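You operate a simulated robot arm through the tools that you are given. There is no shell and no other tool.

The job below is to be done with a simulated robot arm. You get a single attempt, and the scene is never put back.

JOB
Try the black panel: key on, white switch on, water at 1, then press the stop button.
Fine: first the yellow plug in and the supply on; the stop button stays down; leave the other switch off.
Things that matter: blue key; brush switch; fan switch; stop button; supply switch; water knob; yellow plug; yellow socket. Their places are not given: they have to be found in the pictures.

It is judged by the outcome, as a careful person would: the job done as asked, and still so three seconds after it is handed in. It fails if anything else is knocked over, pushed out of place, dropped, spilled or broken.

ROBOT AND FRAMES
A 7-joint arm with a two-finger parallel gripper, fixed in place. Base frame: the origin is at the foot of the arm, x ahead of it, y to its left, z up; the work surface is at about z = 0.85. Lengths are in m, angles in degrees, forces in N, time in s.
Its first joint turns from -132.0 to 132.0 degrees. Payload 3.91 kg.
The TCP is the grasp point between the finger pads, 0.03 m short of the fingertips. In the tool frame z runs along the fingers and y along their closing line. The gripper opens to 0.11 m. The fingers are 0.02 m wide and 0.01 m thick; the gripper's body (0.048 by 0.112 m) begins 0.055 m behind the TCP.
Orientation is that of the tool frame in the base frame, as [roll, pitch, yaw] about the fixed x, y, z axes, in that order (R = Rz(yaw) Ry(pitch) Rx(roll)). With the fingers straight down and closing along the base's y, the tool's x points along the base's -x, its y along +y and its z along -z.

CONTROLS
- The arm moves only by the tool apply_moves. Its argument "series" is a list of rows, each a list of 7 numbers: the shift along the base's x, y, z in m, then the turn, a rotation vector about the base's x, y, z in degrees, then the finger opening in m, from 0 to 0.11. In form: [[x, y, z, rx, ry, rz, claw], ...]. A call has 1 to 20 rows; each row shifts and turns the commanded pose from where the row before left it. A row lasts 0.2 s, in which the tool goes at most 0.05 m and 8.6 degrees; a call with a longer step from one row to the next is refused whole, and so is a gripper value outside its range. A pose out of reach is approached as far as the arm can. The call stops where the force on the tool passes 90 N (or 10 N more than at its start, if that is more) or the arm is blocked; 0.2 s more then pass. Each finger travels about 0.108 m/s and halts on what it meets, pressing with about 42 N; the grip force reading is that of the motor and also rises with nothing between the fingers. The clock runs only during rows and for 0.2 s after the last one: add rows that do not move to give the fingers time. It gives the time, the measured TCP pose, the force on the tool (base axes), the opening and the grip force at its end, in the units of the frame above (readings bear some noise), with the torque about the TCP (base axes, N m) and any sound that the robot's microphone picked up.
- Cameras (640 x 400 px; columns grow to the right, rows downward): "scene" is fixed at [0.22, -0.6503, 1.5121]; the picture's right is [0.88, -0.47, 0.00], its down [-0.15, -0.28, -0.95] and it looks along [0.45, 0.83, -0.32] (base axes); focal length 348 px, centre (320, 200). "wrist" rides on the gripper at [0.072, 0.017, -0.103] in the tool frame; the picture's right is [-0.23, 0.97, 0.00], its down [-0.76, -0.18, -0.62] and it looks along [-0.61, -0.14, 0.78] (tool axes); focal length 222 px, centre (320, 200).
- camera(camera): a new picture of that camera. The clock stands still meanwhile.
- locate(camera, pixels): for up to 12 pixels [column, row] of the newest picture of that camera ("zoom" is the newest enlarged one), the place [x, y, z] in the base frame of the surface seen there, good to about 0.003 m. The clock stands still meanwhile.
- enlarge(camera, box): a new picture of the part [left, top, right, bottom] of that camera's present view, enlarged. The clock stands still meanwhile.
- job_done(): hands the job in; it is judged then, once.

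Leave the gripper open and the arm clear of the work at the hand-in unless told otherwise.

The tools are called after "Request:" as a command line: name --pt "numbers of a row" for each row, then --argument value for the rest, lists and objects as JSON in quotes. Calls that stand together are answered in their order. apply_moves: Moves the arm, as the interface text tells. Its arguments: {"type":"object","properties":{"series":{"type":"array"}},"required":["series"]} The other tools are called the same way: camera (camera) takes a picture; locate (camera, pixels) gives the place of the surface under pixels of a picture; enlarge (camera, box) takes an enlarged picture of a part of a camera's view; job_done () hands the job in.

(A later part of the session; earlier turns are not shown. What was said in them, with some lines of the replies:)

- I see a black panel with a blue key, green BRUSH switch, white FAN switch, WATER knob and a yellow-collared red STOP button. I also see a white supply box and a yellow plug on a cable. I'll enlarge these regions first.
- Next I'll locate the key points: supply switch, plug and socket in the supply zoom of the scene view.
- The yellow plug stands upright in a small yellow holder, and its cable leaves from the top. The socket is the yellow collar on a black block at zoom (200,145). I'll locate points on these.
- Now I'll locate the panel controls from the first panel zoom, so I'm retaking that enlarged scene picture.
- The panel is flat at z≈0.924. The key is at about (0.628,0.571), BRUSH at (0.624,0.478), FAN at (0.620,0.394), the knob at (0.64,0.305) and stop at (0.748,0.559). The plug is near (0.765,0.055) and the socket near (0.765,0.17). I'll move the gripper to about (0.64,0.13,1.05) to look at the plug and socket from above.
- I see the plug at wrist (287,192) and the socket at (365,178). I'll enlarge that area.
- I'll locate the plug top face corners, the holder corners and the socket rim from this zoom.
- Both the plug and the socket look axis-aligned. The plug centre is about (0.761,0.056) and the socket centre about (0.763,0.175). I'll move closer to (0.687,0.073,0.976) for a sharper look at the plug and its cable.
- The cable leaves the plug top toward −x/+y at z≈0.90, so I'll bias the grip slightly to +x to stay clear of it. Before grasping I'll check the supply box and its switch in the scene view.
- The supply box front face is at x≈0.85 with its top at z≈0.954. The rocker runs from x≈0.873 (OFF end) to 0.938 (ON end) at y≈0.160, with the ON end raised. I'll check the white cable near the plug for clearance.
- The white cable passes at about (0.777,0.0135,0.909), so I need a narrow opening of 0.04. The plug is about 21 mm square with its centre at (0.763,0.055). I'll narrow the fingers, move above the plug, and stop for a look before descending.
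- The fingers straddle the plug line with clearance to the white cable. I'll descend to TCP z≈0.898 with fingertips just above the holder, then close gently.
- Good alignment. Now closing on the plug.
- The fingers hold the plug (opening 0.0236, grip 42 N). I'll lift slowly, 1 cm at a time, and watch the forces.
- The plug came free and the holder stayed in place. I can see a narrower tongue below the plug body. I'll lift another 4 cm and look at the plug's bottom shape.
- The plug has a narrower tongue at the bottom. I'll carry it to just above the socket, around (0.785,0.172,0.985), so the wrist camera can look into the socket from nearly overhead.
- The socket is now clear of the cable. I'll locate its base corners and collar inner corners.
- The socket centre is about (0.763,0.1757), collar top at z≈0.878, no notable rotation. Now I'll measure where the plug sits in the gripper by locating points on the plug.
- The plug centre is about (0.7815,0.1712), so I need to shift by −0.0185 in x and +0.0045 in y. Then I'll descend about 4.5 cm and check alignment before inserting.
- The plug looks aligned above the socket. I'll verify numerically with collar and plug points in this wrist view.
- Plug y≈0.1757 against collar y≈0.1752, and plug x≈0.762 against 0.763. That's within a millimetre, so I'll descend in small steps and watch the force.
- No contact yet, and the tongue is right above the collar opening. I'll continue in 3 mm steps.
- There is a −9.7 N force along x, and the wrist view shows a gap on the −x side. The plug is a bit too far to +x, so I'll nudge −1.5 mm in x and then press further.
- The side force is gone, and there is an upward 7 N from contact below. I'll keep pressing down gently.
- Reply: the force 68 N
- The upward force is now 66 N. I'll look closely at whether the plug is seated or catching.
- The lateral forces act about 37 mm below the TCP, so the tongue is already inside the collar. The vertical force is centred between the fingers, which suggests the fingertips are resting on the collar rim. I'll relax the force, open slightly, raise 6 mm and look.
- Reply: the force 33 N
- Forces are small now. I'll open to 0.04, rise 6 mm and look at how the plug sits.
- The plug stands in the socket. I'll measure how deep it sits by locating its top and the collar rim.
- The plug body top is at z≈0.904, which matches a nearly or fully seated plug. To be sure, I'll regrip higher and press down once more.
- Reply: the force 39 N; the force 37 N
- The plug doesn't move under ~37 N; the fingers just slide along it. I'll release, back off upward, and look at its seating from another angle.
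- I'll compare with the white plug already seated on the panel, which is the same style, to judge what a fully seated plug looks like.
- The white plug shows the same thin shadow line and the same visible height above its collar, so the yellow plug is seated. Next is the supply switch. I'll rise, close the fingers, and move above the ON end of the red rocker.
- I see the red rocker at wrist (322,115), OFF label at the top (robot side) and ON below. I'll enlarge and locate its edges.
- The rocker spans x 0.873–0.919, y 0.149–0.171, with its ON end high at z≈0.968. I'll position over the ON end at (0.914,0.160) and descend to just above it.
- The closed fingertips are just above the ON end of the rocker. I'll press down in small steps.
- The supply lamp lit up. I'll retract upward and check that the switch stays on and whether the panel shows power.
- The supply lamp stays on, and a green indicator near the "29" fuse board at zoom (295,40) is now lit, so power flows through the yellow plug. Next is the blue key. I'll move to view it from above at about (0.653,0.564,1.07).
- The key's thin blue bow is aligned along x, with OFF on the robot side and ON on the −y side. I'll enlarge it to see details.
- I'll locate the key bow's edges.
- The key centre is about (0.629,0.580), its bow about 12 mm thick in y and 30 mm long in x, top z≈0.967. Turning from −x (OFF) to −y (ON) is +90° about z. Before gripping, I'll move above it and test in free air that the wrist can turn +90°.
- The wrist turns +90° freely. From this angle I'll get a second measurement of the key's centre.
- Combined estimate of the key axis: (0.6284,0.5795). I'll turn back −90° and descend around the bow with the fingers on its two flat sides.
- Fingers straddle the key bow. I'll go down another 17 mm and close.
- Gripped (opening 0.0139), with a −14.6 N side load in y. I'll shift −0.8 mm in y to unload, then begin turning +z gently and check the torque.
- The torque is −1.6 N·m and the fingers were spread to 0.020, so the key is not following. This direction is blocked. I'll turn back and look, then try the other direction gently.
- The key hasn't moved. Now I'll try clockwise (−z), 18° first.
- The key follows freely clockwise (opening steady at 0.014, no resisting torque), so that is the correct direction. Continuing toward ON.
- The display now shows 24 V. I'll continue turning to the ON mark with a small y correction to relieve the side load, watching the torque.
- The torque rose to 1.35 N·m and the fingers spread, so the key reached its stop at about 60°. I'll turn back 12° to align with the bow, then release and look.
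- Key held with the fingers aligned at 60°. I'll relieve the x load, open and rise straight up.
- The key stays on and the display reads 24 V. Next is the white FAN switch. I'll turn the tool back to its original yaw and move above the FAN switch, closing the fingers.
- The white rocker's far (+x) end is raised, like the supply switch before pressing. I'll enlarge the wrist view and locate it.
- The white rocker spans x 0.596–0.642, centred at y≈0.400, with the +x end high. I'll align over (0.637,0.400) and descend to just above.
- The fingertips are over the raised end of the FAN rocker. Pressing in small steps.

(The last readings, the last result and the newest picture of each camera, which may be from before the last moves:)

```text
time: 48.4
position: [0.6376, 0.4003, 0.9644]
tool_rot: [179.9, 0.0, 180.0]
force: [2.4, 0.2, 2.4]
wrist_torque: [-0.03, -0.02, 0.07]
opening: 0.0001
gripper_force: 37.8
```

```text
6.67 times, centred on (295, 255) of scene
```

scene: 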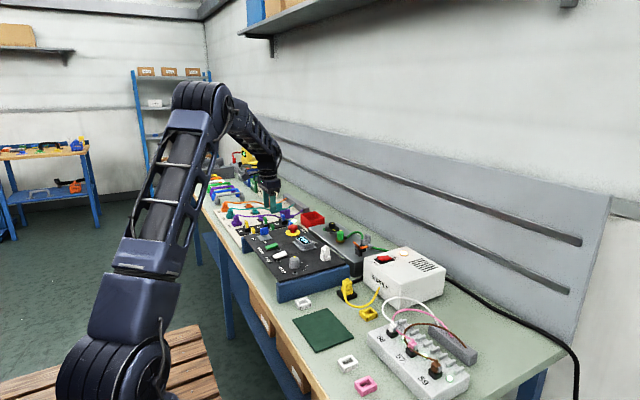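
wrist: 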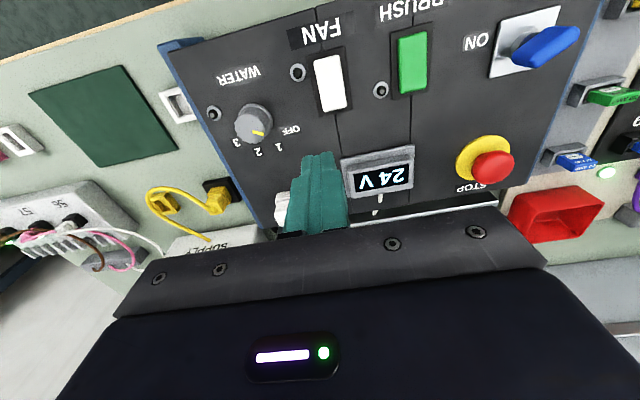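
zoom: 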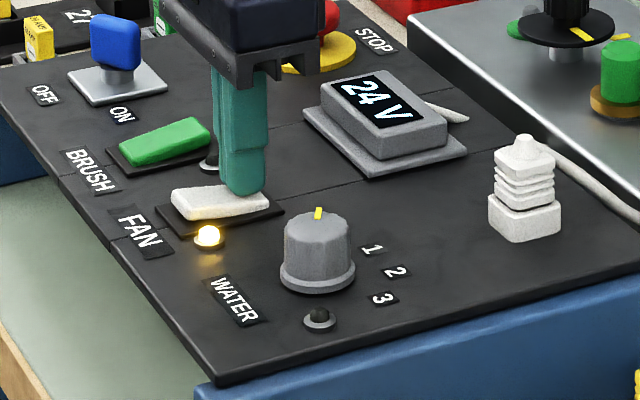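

The FAN lamp is lit. I'll retract up and move over to look at the WATER knob.

Request:
apply_moves --pt "0 0 0.03 0 0 0 0.0" --pt "0 0 0.04 0 0 0 0.0" --pt "0 0 0.04 0 0 0 0.03" --pt "0.01 -0.035 0 0 0 0 0.06" --pt "0.01 -0.035 0 0 0 0 0.06" --pt "0.005 -0.032 0 0 0 0 0.06" --pt "0 0 0 0 0 0 0.06"

Request:
camera --camera "wrist"

Request:
enlarge --camera "scene" --box '[255, 225, 335, 285]'

```text
time: 50.0
position: [0.6626, 0.2983, 1.0762]
tool_rot: [180.0, -0.1, 179.9]
force: [0.4, 0.3, -0.2]
wrist_torque: [-0.01, -0.02, 0.01]
opening: 0.06
gripper_force: 0.0
```

```text
taken
```

wrist: 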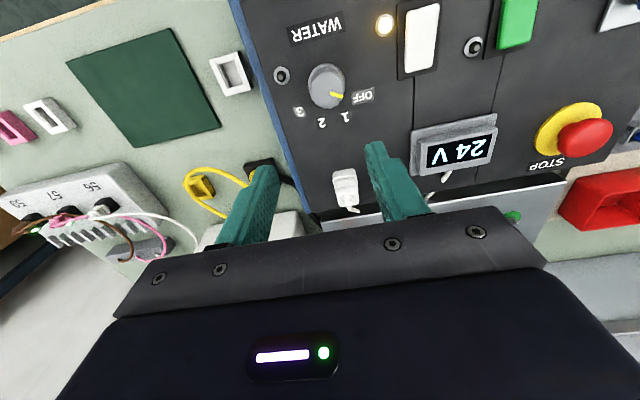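

```text
6.67 times, centred on (295, 255) of scene
```

zoom: 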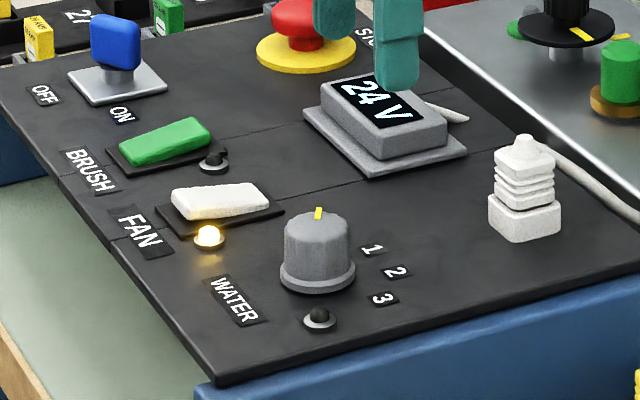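

The FAN lamp stays on and BRUSH's lamp is off. Now I'll enlarge the knob area in the wrist view.

Request:
enlarge --camera "wrist" --box '[275, 45, 385, 145]'

```text
4.00 times, centred on (330, 95) of wrist
```

zoom: 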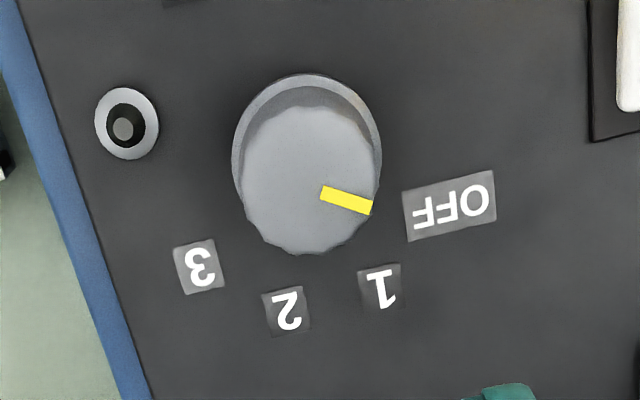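

Request:
locate --camera "zoom" --pixels '[[310, 175], [325, 193], [368, 207], [345, 200], [250, 180], [372, 165], [310, 115], [310, 245], [448, 205], [380, 287], [287, 308], [199, 267]]'

Request:
locate --camera "zoom" --pixels '[[240, 150], [375, 130], [305, 80], [255, 215], [365, 220], [310, 250], [375, 185], [246, 200], [268, 135], [360, 130], [310, 180], [330, 194]]'

```text
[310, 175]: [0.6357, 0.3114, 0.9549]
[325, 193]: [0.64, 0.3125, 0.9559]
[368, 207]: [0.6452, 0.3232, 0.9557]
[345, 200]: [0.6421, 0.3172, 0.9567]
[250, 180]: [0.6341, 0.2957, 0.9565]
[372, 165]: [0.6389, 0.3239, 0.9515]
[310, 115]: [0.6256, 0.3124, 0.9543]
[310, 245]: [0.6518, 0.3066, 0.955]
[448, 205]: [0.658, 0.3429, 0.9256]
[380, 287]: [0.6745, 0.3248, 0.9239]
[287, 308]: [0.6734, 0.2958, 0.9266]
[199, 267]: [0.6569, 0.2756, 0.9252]
```

```text
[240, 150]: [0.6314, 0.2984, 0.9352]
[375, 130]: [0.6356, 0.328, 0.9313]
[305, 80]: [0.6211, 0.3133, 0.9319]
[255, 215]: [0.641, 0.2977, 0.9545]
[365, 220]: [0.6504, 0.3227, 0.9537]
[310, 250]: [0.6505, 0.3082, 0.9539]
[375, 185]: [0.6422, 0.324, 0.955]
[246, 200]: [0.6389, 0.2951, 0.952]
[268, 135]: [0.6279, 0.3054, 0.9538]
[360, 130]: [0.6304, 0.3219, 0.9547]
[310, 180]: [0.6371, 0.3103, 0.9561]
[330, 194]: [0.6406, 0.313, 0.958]
```

The knob centre is about (0.638,0.310), top diameter ~28 mm, top z 0.956. Its pointer is at OFF (+60°), and mark 1 is at about +20°, so it needs −40° about z. I'll descend over the knob with the fingers open at 0.055.

Request:
apply_moves --pt "-0.024 0.012 -0.01 0 0 0 0.055" --pt "0 0 -0.03 0 0 0 0.055" --pt "0 0 -0.03 0 0 0 0.055" --pt "0 0 -0.01 0 0 0 0.055" --pt "0 0 0 0 0 0 0.055"

Request:
enlarge --camera "wrist" --box '[250, 90, 390, 210]'

Request:
enlarge --camera "scene" --box '[265, 225, 345, 285]'

```text
time: 51.2
position: [0.6382, 0.3101, 0.9939]
tool_rot: [-180.0, 0.1, -180.0]
force: [0.0, -0.5, 1.2]
wrist_torque: [0.02, -0.03, 0.01]
opening: 0.0547
gripper_force: 0.0
```

```text
3.33 times, centred on (320, 150) of wrist
```

zoom: 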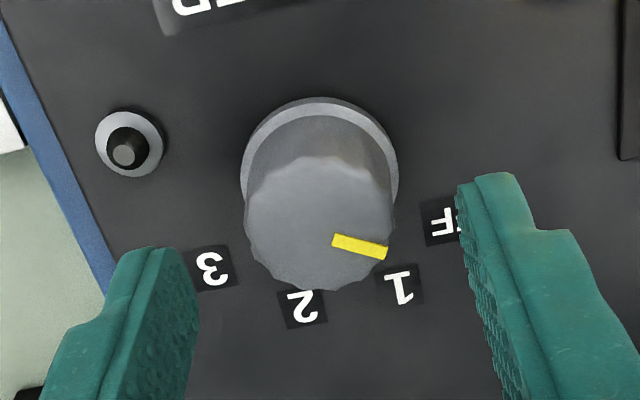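

```text
6.67 times, centred on (305, 255) of scene
```

zoom: 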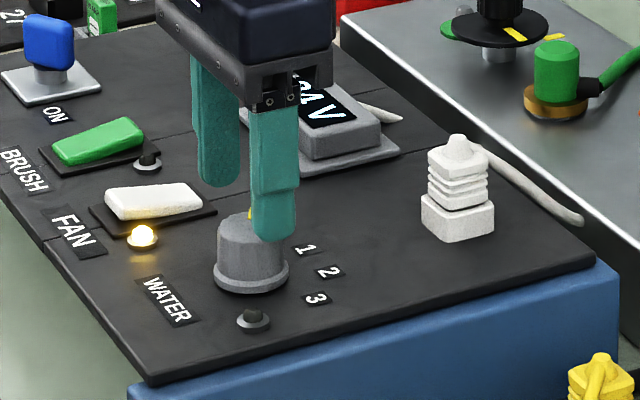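

Well centred. I'll go down 21 mm and close on the knob.

Request:
apply_moves --pt "0 0 -0.021 0 0 0 0.055" --pt "0 0 0 0 0 0 0.035" --pt "0 0 0 0 0 0 0.015" --pt "0 0 0 0 0 0 0.015" --pt "0 0 0 0 0 0 0.015"

```text
time: 52.4
position: [0.6376, 0.3103, 0.9732]
tool_rot: [-179.9, 0.0, 179.9]
force: [0.3, -25.2, 1.8]
wrist_torque: [-0.9, 0.0, -0.04]
opening: 0.0338
gripper_force: 45.3
```

Gripped at 0.0338 opening with a −25 N side load in y. I'll shift −1 mm in y to centre on the knob.

Request:
apply_moves --pt "0 -0.0012 0 0 0 0 0.015" --pt "0 0 0 0 0 0 0.015"

Request:
enlarge --camera "wrist" --box '[250, 90, 390, 210]'

```text
time: 53.0
position: [0.6373, 0.3097, 0.9729]
tool_rot: [-180.0, 0.0, -180.0]
force: [0.4, -15.1, -10.1]
wrist_torque: [-0.43, -0.17, -0.08]
opening: 0.0336
gripper_force: 45.1
```

```text
3.33 times, centred on (320, 150) of wrist
```

zoom: 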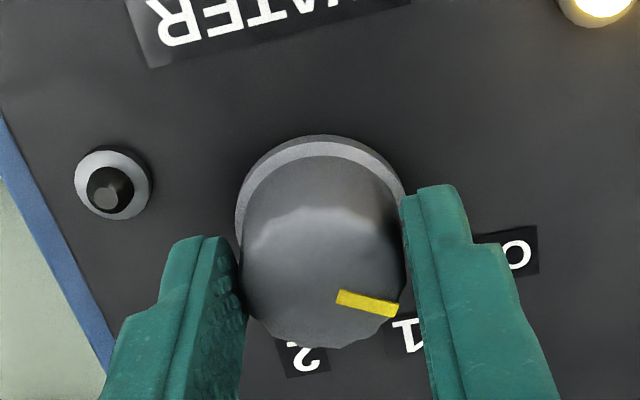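

Still −15 N in y. I'll shift another −1 mm, then start rotating clockwise by 16° and check it follows.

Request:
apply_moves --pt "0 -0.001 0 0 0 0 0.015" --pt "0 0 0 0 0 -5 0.015" --pt "0 0 0 0 0 -5 0.015" --pt "0 0 0 0 0 -5 0.015" --pt "0 0 0 0 0 0 0.015"

Request:
enlarge --camera "wrist" --box '[250, 90, 390, 210]'

```text
time: 54.2
position: [0.6377, 0.3101, 0.9731]
tool_rot: [-180.0, 0.0, 165.0]
force: [3.2, 24.3, -27.4]
wrist_torque: [0.71, 0.14, 0.08]
opening: 0.0338
gripper_force: 44.6
```

```text
3.33 times, centred on (320, 150) of wrist
```

zoom: 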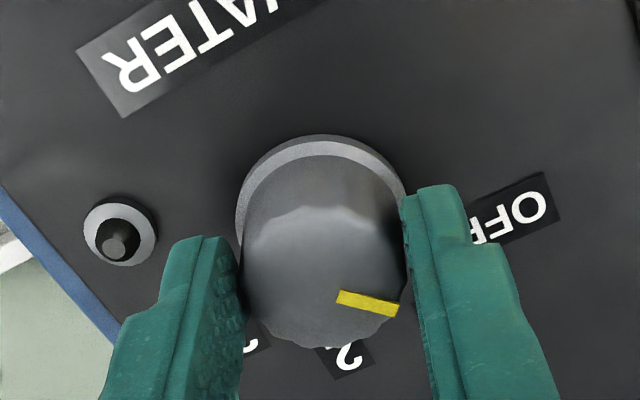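

The knob follows (the pointer is fixed relative to the fingers). I'll ease the side and vertical loads slightly, then turn the remaining 25°.

Request:
apply_moves --pt "0 0.0006 -0.0007 0 0 0 0.015" --pt "0 0 0 0 0 -5 0.015" --pt "0 0 0 0 0 -5 0.015" --pt "0 0 0 0 0 -5 0.015" --pt "0 0 0 0 0 -5 0.015" --pt "0 0 0 0 0 -5 0.015" --pt "0 0 0 0 0 0 0.015"

Request:
enlarge --camera "wrist" --box '[250, 90, 390, 210]'

Request:
enlarge --camera "scene" --box '[255, 220, 345, 285]'

```text
time: 55.8
position: [0.6372, 0.3101, 0.973]
tool_rot: [-179.9, 0.0, 140.0]
force: [-10.1, 38.4, -7.3]
wrist_torque: [0.85, 0.32, 0.05]
opening: 0.0335
gripper_force: 45.2
```

```text
3.33 times, centred on (320, 150) of wrist
```

zoom: 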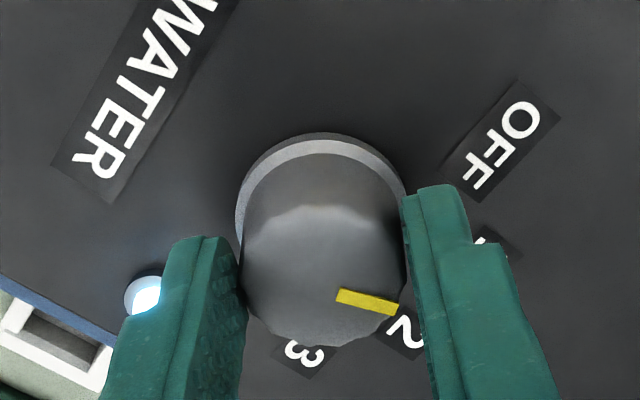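

```text
6.15 times, centred on (300, 252) of scene
```

zoom: 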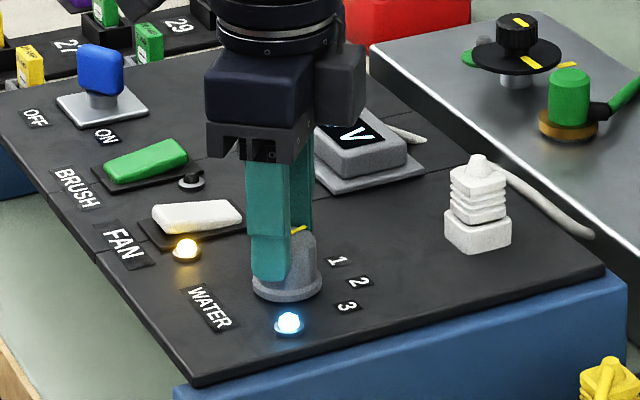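

The water lamp lit blue. I'll relieve the side load (+1 mm y), release, rise and verify that the pointer is at 1.

Request:
apply_moves --pt "-0.0002 0.0009 0 0 0 0 0.015" --pt "0 0 0 0 0 0 0.04" --pt "0 0 0 0 0 0 0.055" --pt "0 0 0.03 0 0 0 0.055" --pt "0 0 0.04 0 0 0 0.055" --pt "0.012 -0.006 0.03 0 0 8 0.055" --pt "0.012 -0.006 0 0 0 8 0.055" --pt "0 0 0 0 0 8 0.055" --pt "0 0 0 0 0 8 0.055" --pt "0 0 0 0 0 8 0.055" --pt "0 0 0 0 0 0 0.055"

Request:
enlarge --camera "wrist" --box '[275, 45, 385, 145]'

Request:
enlarge --camera "scene" --box '[255, 220, 345, 285]'

```text
time: 58.2
position: [0.663, 0.298, 1.073]
tool_rot: [180.0, 0.0, -179.8]
force: [-0.2, -0.3, -0.6]
wrist_torque: [-0.01, 0.0, -0.01]
opening: 0.0553
gripper_force: 0.1
```

```text
4.00 times, centred on (330, 95) of wrist
```

zoom: 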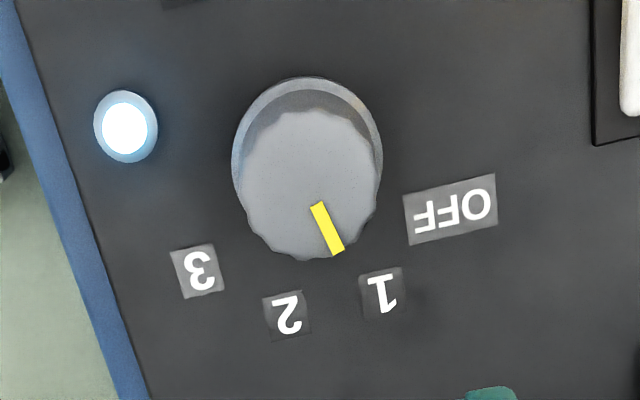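

```text
6.15 times, centred on (300, 252) of scene
```

zoom: 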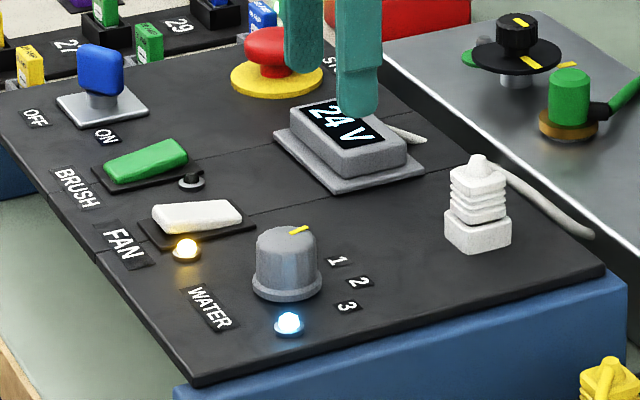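

Request:
enlarge --camera "wrist" --box '[275, 45, 385, 145]'

Request:
locate --camera "zoom" --pixels '[[319, 207], [336, 247], [328, 227], [336, 249], [319, 206], [308, 180], [381, 290], [286, 312]]'

```text
4.00 times, centred on (330, 95) of wrist
```

zoom: 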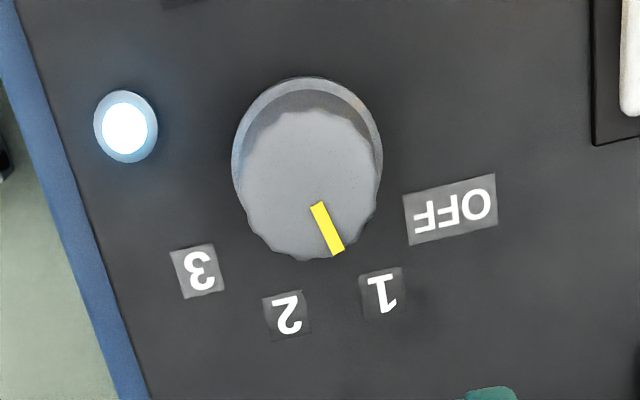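

```text
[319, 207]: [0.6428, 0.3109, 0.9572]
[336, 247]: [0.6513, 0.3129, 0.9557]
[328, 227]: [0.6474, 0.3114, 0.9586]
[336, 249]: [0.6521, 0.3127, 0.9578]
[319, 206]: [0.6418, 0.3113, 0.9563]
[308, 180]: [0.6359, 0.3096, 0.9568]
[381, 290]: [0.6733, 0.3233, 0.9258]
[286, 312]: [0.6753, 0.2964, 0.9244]
```

The pointer reads roughly 13–16°, close to mark 1 at about 20°. I'll take a tighter zoom to measure it better.

Request:
enlarge --camera "wrist" --box '[305, 60, 365, 125]'

Request:
enlarge --camera "scene" --box '[285, 245, 325, 275]'

```text
6.15 times, centred on (335, 92) of wrist
```

zoom: 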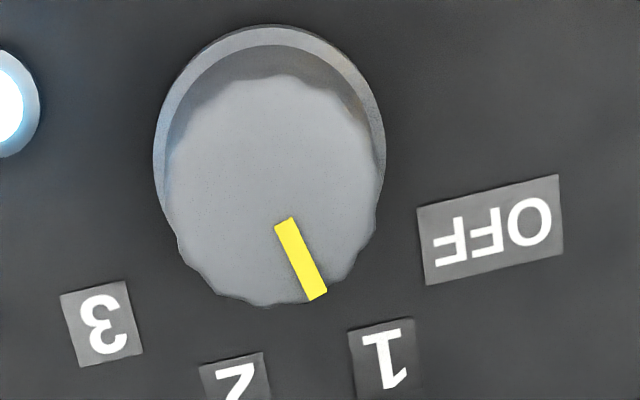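

```text
13.33 times, centred on (305, 260) of scene
```

zoom: 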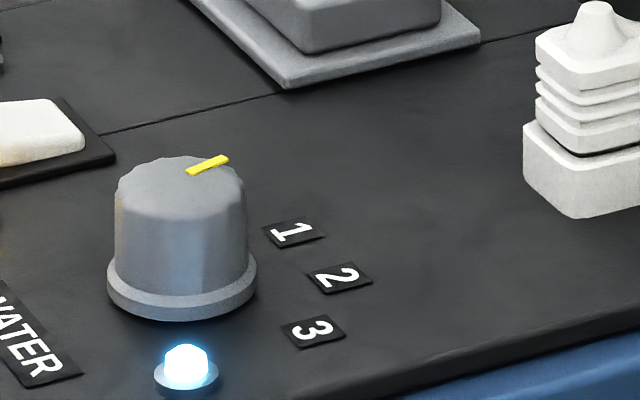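

By geometry the pointer sits at about 13°, 6–7° past mark 1 (20°). It probably got dragged by the side load at release. I'll regrip the knob with better centring and bring it back about 7°.

Request:
apply_moves --pt "-0.0232 0.0116 -0.01 0 0 0 0.055" --pt "0 0 -0.03 0 0 0 0.055" --pt "0 0 -0.03 0 0 0 0.055" --pt "0 0 -0.028 0 0 0 0.055" --pt "0 0 0 0 0 0 0.055"

Request:
enlarge --camera "wrist" --box '[250, 90, 390, 210]'

```text
time: 59.4
position: [0.6396, 0.3087, 0.9749]
tool_rot: [180.0, 0.1, 180.0]
force: [-0.2, -0.3, 0.2]
wrist_torque: [-0.01, 0.02, 0.0]
opening: 0.0552
gripper_force: 0.2
```

```text
3.33 times, centred on (320, 150) of wrist
```

zoom: 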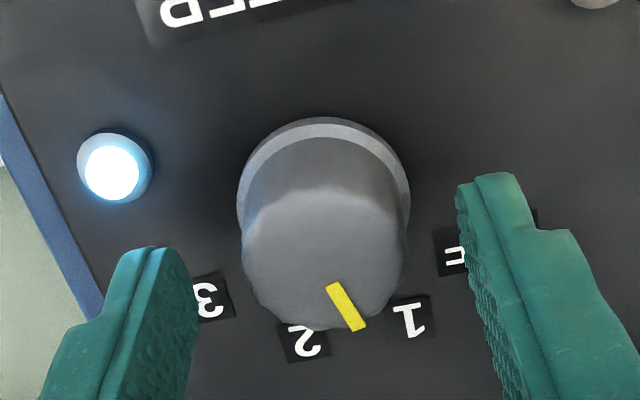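

The pointer reads about 14° here. Closing on the knob now.

Request:
apply_moves --pt "0 0 0 0 0 0 0.038" --pt "0 0 0 0 0 0 0.015" --pt "0 0 0 0 0 0 0.015" --pt "0 0 0 0 0 0 0.015"

```text
time: 60.4
position: [0.6402, 0.3095, 0.9754]
tool_rot: [180.0, 0.0, 179.9]
force: [0.9, 12.7, -4.4]
wrist_torque: [0.51, -0.38, -0.03]
opening: 0.0328
gripper_force: 45.3
```

Request:
apply_moves --pt "0 0.0004 0 0 0 0 0.015" --pt "0 0 0 0 0 3.5 0.015" --pt "0 0 0 0 0 3.5 0.015" --pt "0 0 0 0 0 0 0.015"

Request:
enlarge --camera "wrist" --box '[250, 90, 390, 210]'

```text
time: 61.4
position: [0.6403, 0.3098, 0.9759]
tool_rot: [180.0, -0.1, -173.0]
force: [10.0, 8.4, -7.8]
wrist_torque: [0.46, -0.87, -0.01]
opening: 0.0324
gripper_force: 44.8
```

```text
3.33 times, centred on (320, 150) of wrist
```

zoom: 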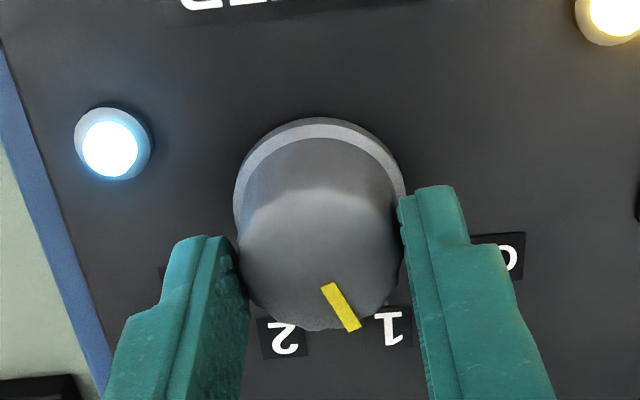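

The pointer is now at about 20.5°, on mark 1. I'll ease the small remaining side forces and then release.

Request:
apply_moves --pt "0.0004 0.0004 -0.0003 0 0 0 0.015" --pt "0 0 0 0 0 0 0.015"

```text
time: 62.0
position: [0.6405, 0.3097, 0.9757]
tool_rot: [180.0, 0.1, -173.0]
force: [10.9, 2.6, 3.7]
wrist_torque: [-0.08, 0.19, 0.01]
opening: 0.0329
gripper_force: 45.3
```

Request:
apply_moves --pt "0 0 0 0 0 0 0.036" --pt "0 0 0 0 0 0 0.045" --pt "0 0 0 0 0 0 0.055"

Request:
enlarge --camera "wrist" --box '[250, 90, 390, 210]'

```text
time: 62.8
position: [0.6391, 0.311, 0.9763]
tool_rot: [-180.0, 0.2, -173.0]
force: [0.2, 0.0, 0.5]
wrist_torque: [0.02, -0.03, 0.01]
opening: 0.0552
gripper_force: 0.1
```

```text
3.33 times, centred on (320, 150) of wrist
```

zoom: 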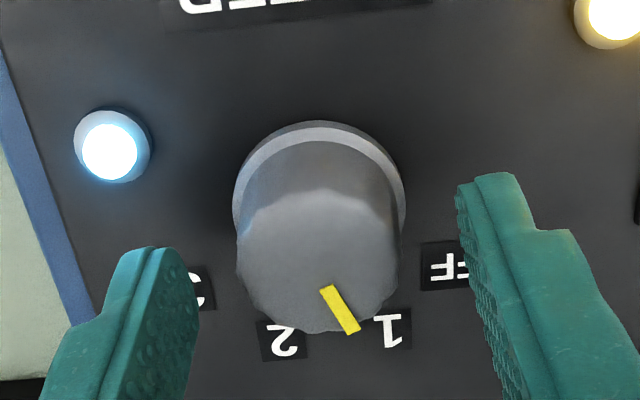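

The pointer remains at about 21° after release. I'll rise, restore the yaw, and confirm from the same viewpoint as before.

Request:
apply_moves --pt "0 0 0.03 0 0 0 0.055" --pt "0 0 0.04 0 0 0 0.055" --pt "0.012 -0.006 0.03 0 0 -7 0.055" --pt "0.012 -0.006 0 0 0 0 0.055" --pt "0 0 0 0 0 0 0.055"

Request:
enlarge --camera "wrist" --box '[275, 45, 385, 145]'

Request:
enlarge --camera "scene" --box '[235, 212, 365, 303]'

```text
time: 64.0
position: [0.6635, 0.3004, 1.0751]
tool_rot: [180.0, 0.0, 179.9]
force: [0.0, 0.4, 0.6]
wrist_torque: [0.02, -0.02, 0.0]
opening: 0.0553
gripper_force: 0.0
```

```text
4.00 times, centred on (330, 95) of wrist
```

zoom: 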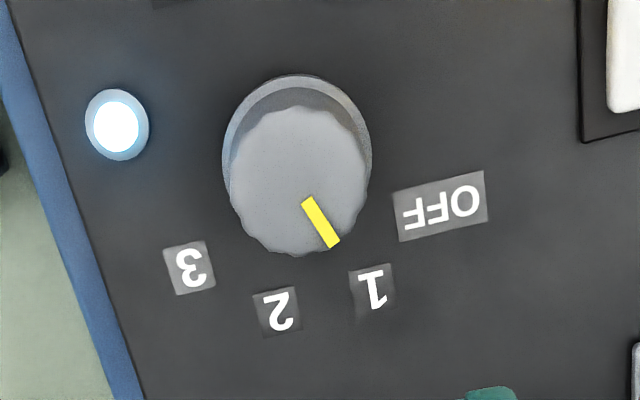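

```text
4.40 times, centred on (300, 258) of scene
```

zoom: 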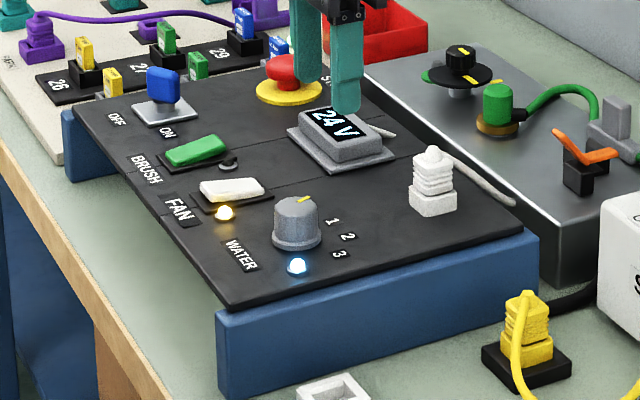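

The pointer now measures 20.3°, right on mark 1. Lamps: FAN on, WATER on, BRUSH off, display 24 V. Next is the STOP button. I'll close the fingers and move above it for a look.

Request:
apply_moves --pt "0.0145 0.036 0 0 0 0 0.02" --pt "0.0145 0.036 0 0 0 0 0.0" --pt "0.0145 0.036 0 0 0 0 0.0" --pt "0.0145 0.036 0 0 0 0 0.0" --pt "0.0145 0.036 0 0 0 0 0.0" --pt "0.0145 0.036 0 0 0 0 0.0" --pt "0.0145 0.034 0 0 0 0 0.0" --pt "0 0 0 0 0 0 0.0"

Request:
camera --camera "wrist"

Request:
enlarge --camera "wrist" --box '[265, 50, 385, 150]'

```text
time: 65.8
position: [0.7658, 0.5471, 1.0765]
tool_rot: [180.0, 0.0, -179.9]
force: [0.1, 0.8, 1.1]
wrist_torque: [-0.01, 0.01, 0.0]
opening: 0.0
gripper_force: 37.3
```

```text
taken
```

wrist: 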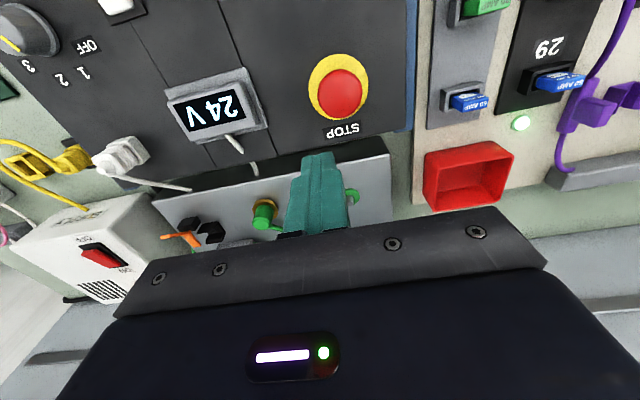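

```text
4.00 times, centred on (325, 100) of wrist
```

zoom: 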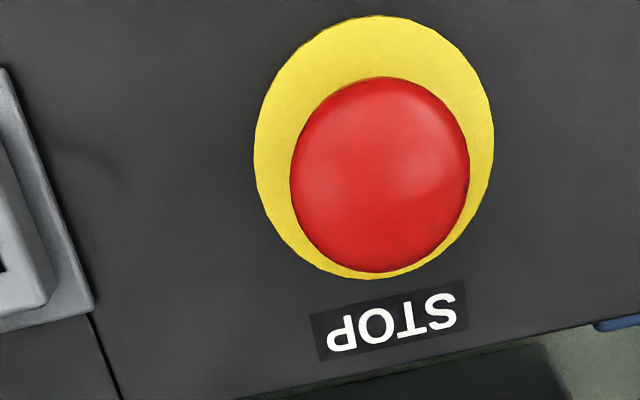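

Request:
locate --camera "zoom" --pixels '[[380, 175], [300, 180], [462, 165], [380, 90], [385, 260], [260, 155], [488, 125], [380, 22], [360, 270], [340, 140], [420, 200], [390, 180]]'

```text
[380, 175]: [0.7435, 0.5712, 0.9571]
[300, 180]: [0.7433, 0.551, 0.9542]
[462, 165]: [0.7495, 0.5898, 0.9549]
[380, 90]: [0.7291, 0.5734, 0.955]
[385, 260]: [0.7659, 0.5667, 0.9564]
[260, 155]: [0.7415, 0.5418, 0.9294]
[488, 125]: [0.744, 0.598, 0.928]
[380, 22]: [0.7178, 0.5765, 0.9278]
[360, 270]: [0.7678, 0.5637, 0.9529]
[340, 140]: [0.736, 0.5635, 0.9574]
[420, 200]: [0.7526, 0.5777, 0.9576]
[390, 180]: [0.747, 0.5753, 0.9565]
```

The stop button centre is about (0.7465,0.570), top z≈0.957. I'll align above it and descend to just above the cap.

Request:
apply_moves --pt "-0.019 0.0232 0 0 0 0 0.0" --pt "0 0 -0.03 0 0 0 0.0" --pt "0 0 -0.03 0 0 0 0.0" --pt "0 0 -0.022 0 0 0 0.0" --pt "0 0 0 0 0 0 0.0"

Request:
enlarge --camera "wrist" --box '[250, 70, 390, 200]'

Request:
enlarge --camera "scene" --box '[250, 205, 340, 270]'

```text
time: 67.0
position: [0.746, 0.5712, 0.9942]
tool_rot: [180.0, 0.0, 179.9]
force: [0.6, 0.2, -0.1]
wrist_torque: [0.0, 0.01, 0.03]
opening: 0.0001
gripper_force: 37.6
```

```text
3.08 times, centred on (320, 135) of wrist
```

zoom: 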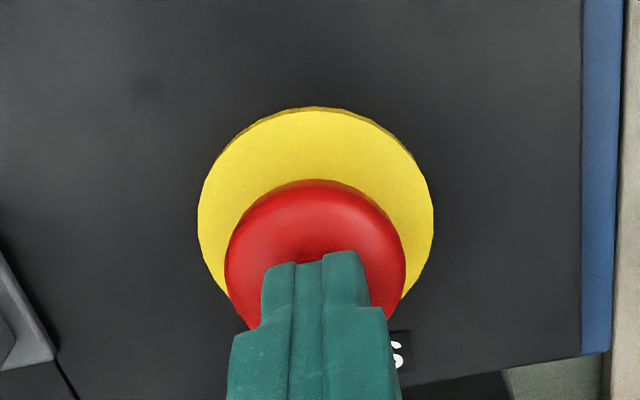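

```text
6.15 times, centred on (295, 238) of scene
```

zoom: 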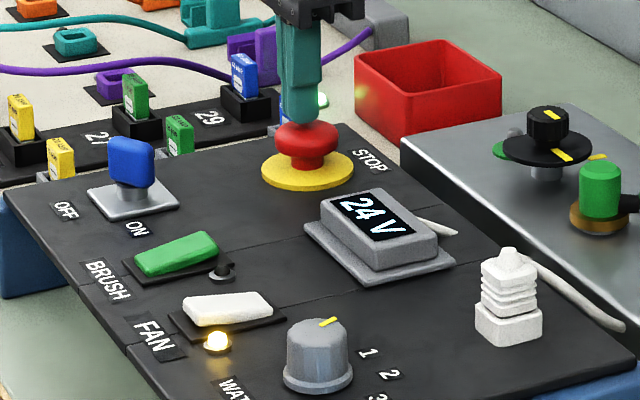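

Centred above the stop button. Everything so far reads on, so I'll press down in small steps.

Request:
apply_moves --pt "0 0 -0.005 0 0 0 0.0" --pt "0 0 -0.003 0 0 0 0.0" --pt "0 0 -0.003 0 0 0 0.0" --pt "0 0 -0.002 0 0 0 0.0" --pt "0 0 0 0 0 0 0.0"

Request:
enlarge --camera "scene" --box '[250, 205, 340, 270]'

```text
time: 68.2
position: [0.7468, 0.5705, 0.9816]
tool_rot: [-179.9, 0.0, -179.9]
force: [-3.5, -1.3, 10.2]
wrist_torque: [-0.02, 0.13, 0.02]
opening: 0.0
gripper_force: 37.6
```

```text
6.15 times, centred on (295, 238) of scene
```

zoom: 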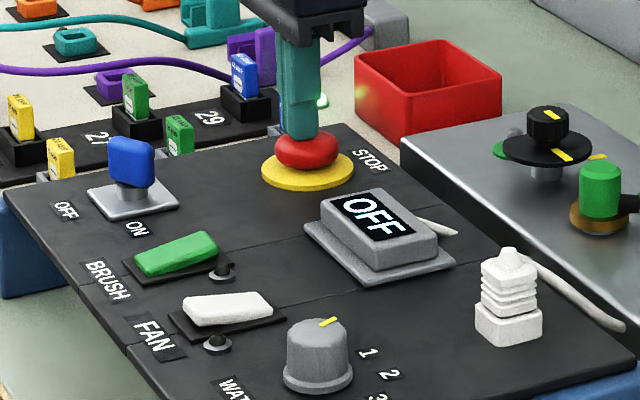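

The display went to OFF and the lamps went dark, as expected for a stop. I'll press slightly further to make sure it latches.

Request:
apply_moves --pt "0 0 -0.002 0 0 0 0.0" --pt "0 0 -0.0015 0 0 0 0.0" --pt "0 0 0 0 0 0 0.0"

```text
time: 69.0
position: [0.7452, 0.572, 0.9793]
tool_rot: [179.9, 0.2, -180.0]
force: [-5.1, -7.2, 41.9]
wrist_torque: [-0.19, 0.18, -0.01]
opening: 0.0
gripper_force: 37.9
```

The force rose to 42 N, so the button has bottomed out. I'll retract and check that it stays down.

Request:
apply_moves --pt "0 0 0.02 0 0 0 0.0" --pt "0 0 0.04 0 0 0 0.0" --pt "0 0 0.04 0 0 0 0.0" --pt "0 0 0 0 0 0 0.0" --pt "0 0 0 0 0 0 0.0"

Request:
enlarge --camera "scene" --box '[250, 205, 340, 270]'

Request:
camera --camera "scene"

```text
time: 70.2
position: [0.7488, 0.5715, 1.0775]
tool_rot: [-180.0, 0.0, -179.9]
force: [0.2, 0.2, 0.7]
wrist_torque: [0.03, 0.0, -0.03]
opening: 0.0
gripper_force: 37.1
```

```text
6.15 times, centred on (295, 238) of scene
```

zoom: 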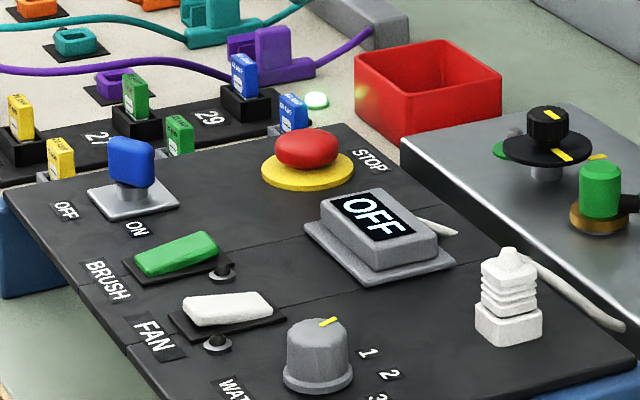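

```text
taken
```

scene: 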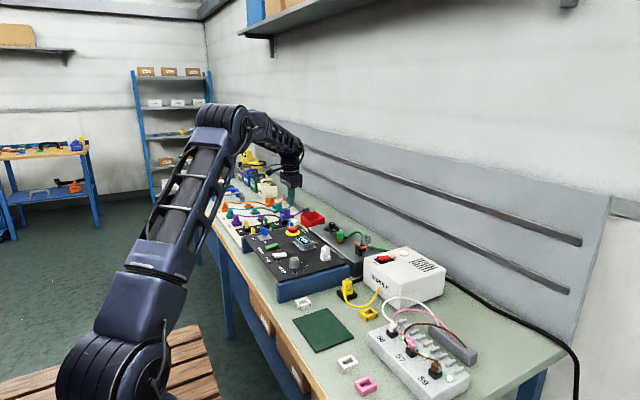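

The stop button stays down. I'll raise the arm clear, open the gripper and do a final check of everything.

Request:
apply_moves --pt "-0.02 -0.02 0.03 0 0 0 0.0" --pt "-0.02 -0.02 0.03 0 0 0 0.03" --pt "-0.02 -0.03 0.03 0 0 0 0.06" --pt "-0.02 -0.03 0.03 0 0 0 0.09" --pt "-0.02 -0.03 0.03 0 0 0 0.11" --pt "-0.02 -0.04 0.02 0 0 0 0.11" --pt "-0.02 -0.04 0.02 0 0 0 0.11" --pt "-0.02 -0.04 0.01 0 0 0 0.11" --pt "0 0 0 0 0 0 0.11" --pt "0 0 0 0 0 0 0.11"

Request:
enlarge --camera "scene" --box '[235, 212, 365, 303]'

Request:
enlarge --camera "scene" --box '[320, 235, 480, 335]'

Request:
camera --camera "wrist"

```text
time: 72.4
position: [0.5883, 0.3205, 1.279]
tool_rot: [180.0, -0.1, 180.0]
force: [-0.5, 0.0, 0.1]
wrist_torque: [0.0, 0.0, 0.02]
opening: 0.1101
gripper_force: 0.0
```

```text
4.40 times, centred on (300, 258) of scene
```

zoom: 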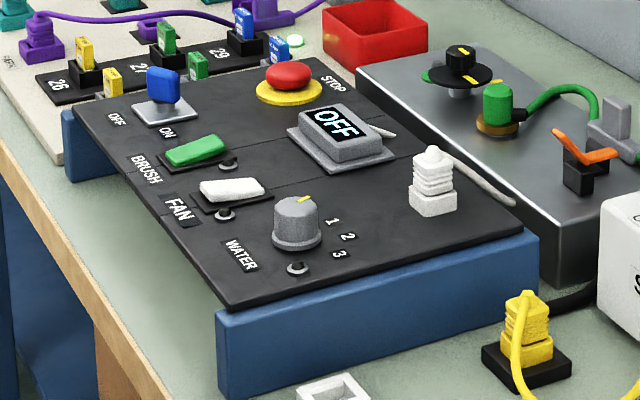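

```text
4.00 times, centred on (400, 285) of scene
```

zoom: 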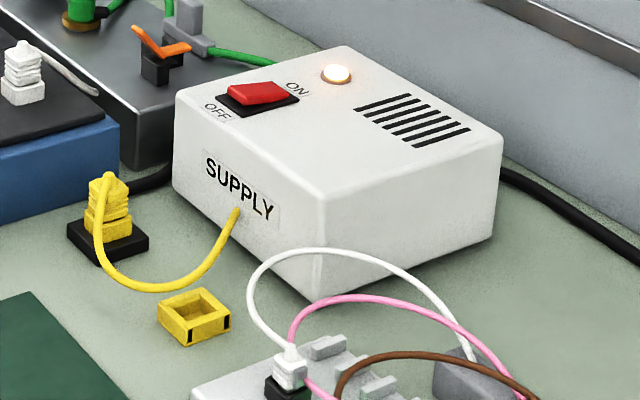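

```text
taken
```

wrist: 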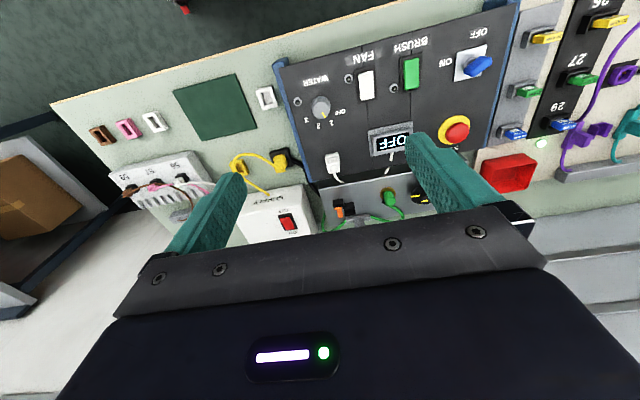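

Final check:
- Yellow plug is in its socket.
- Supply lamp is on.
- Key is turned to ON.
- White FAN switch is on and BRUSH is off.
- Water pointer is at 1.
- Stop button is latched down, with the display at OFF and the panel lamps dark.

Nothing else has moved, the gripper is open and the arm is clear. Handing in.

Request:
job_done

```text
The job is handed in.
```

I tried the panel in the order you gave and handed the job in; no verdict has come back yet.

- **Yellow plug:** it is in its socket. Power reached the panel once the supply was on.
- **Supply:** switched on, and its lamp is lit.
- **Key:** turned to ON, and the display went to 24 V. It turns clockwise and stops after about 60°. I tried the other way first, met a hard stop and backed off.
- **White FAN switch:** on, and its lamp lit.
- **Water knob:** at 1, and its lamp lit. It slipped about 7° towards 2 when I first let go, so I gripped it again and set it back on the mark.
- **Stop button:** pressed last and it has stayed down. The display went back to OFF and the FAN and WATER lamps went dark.
- **Green BRUSH switch:** left off.

Nothing else looked moved in the last pictures. The gripper is open and the arm is clear of the bench.
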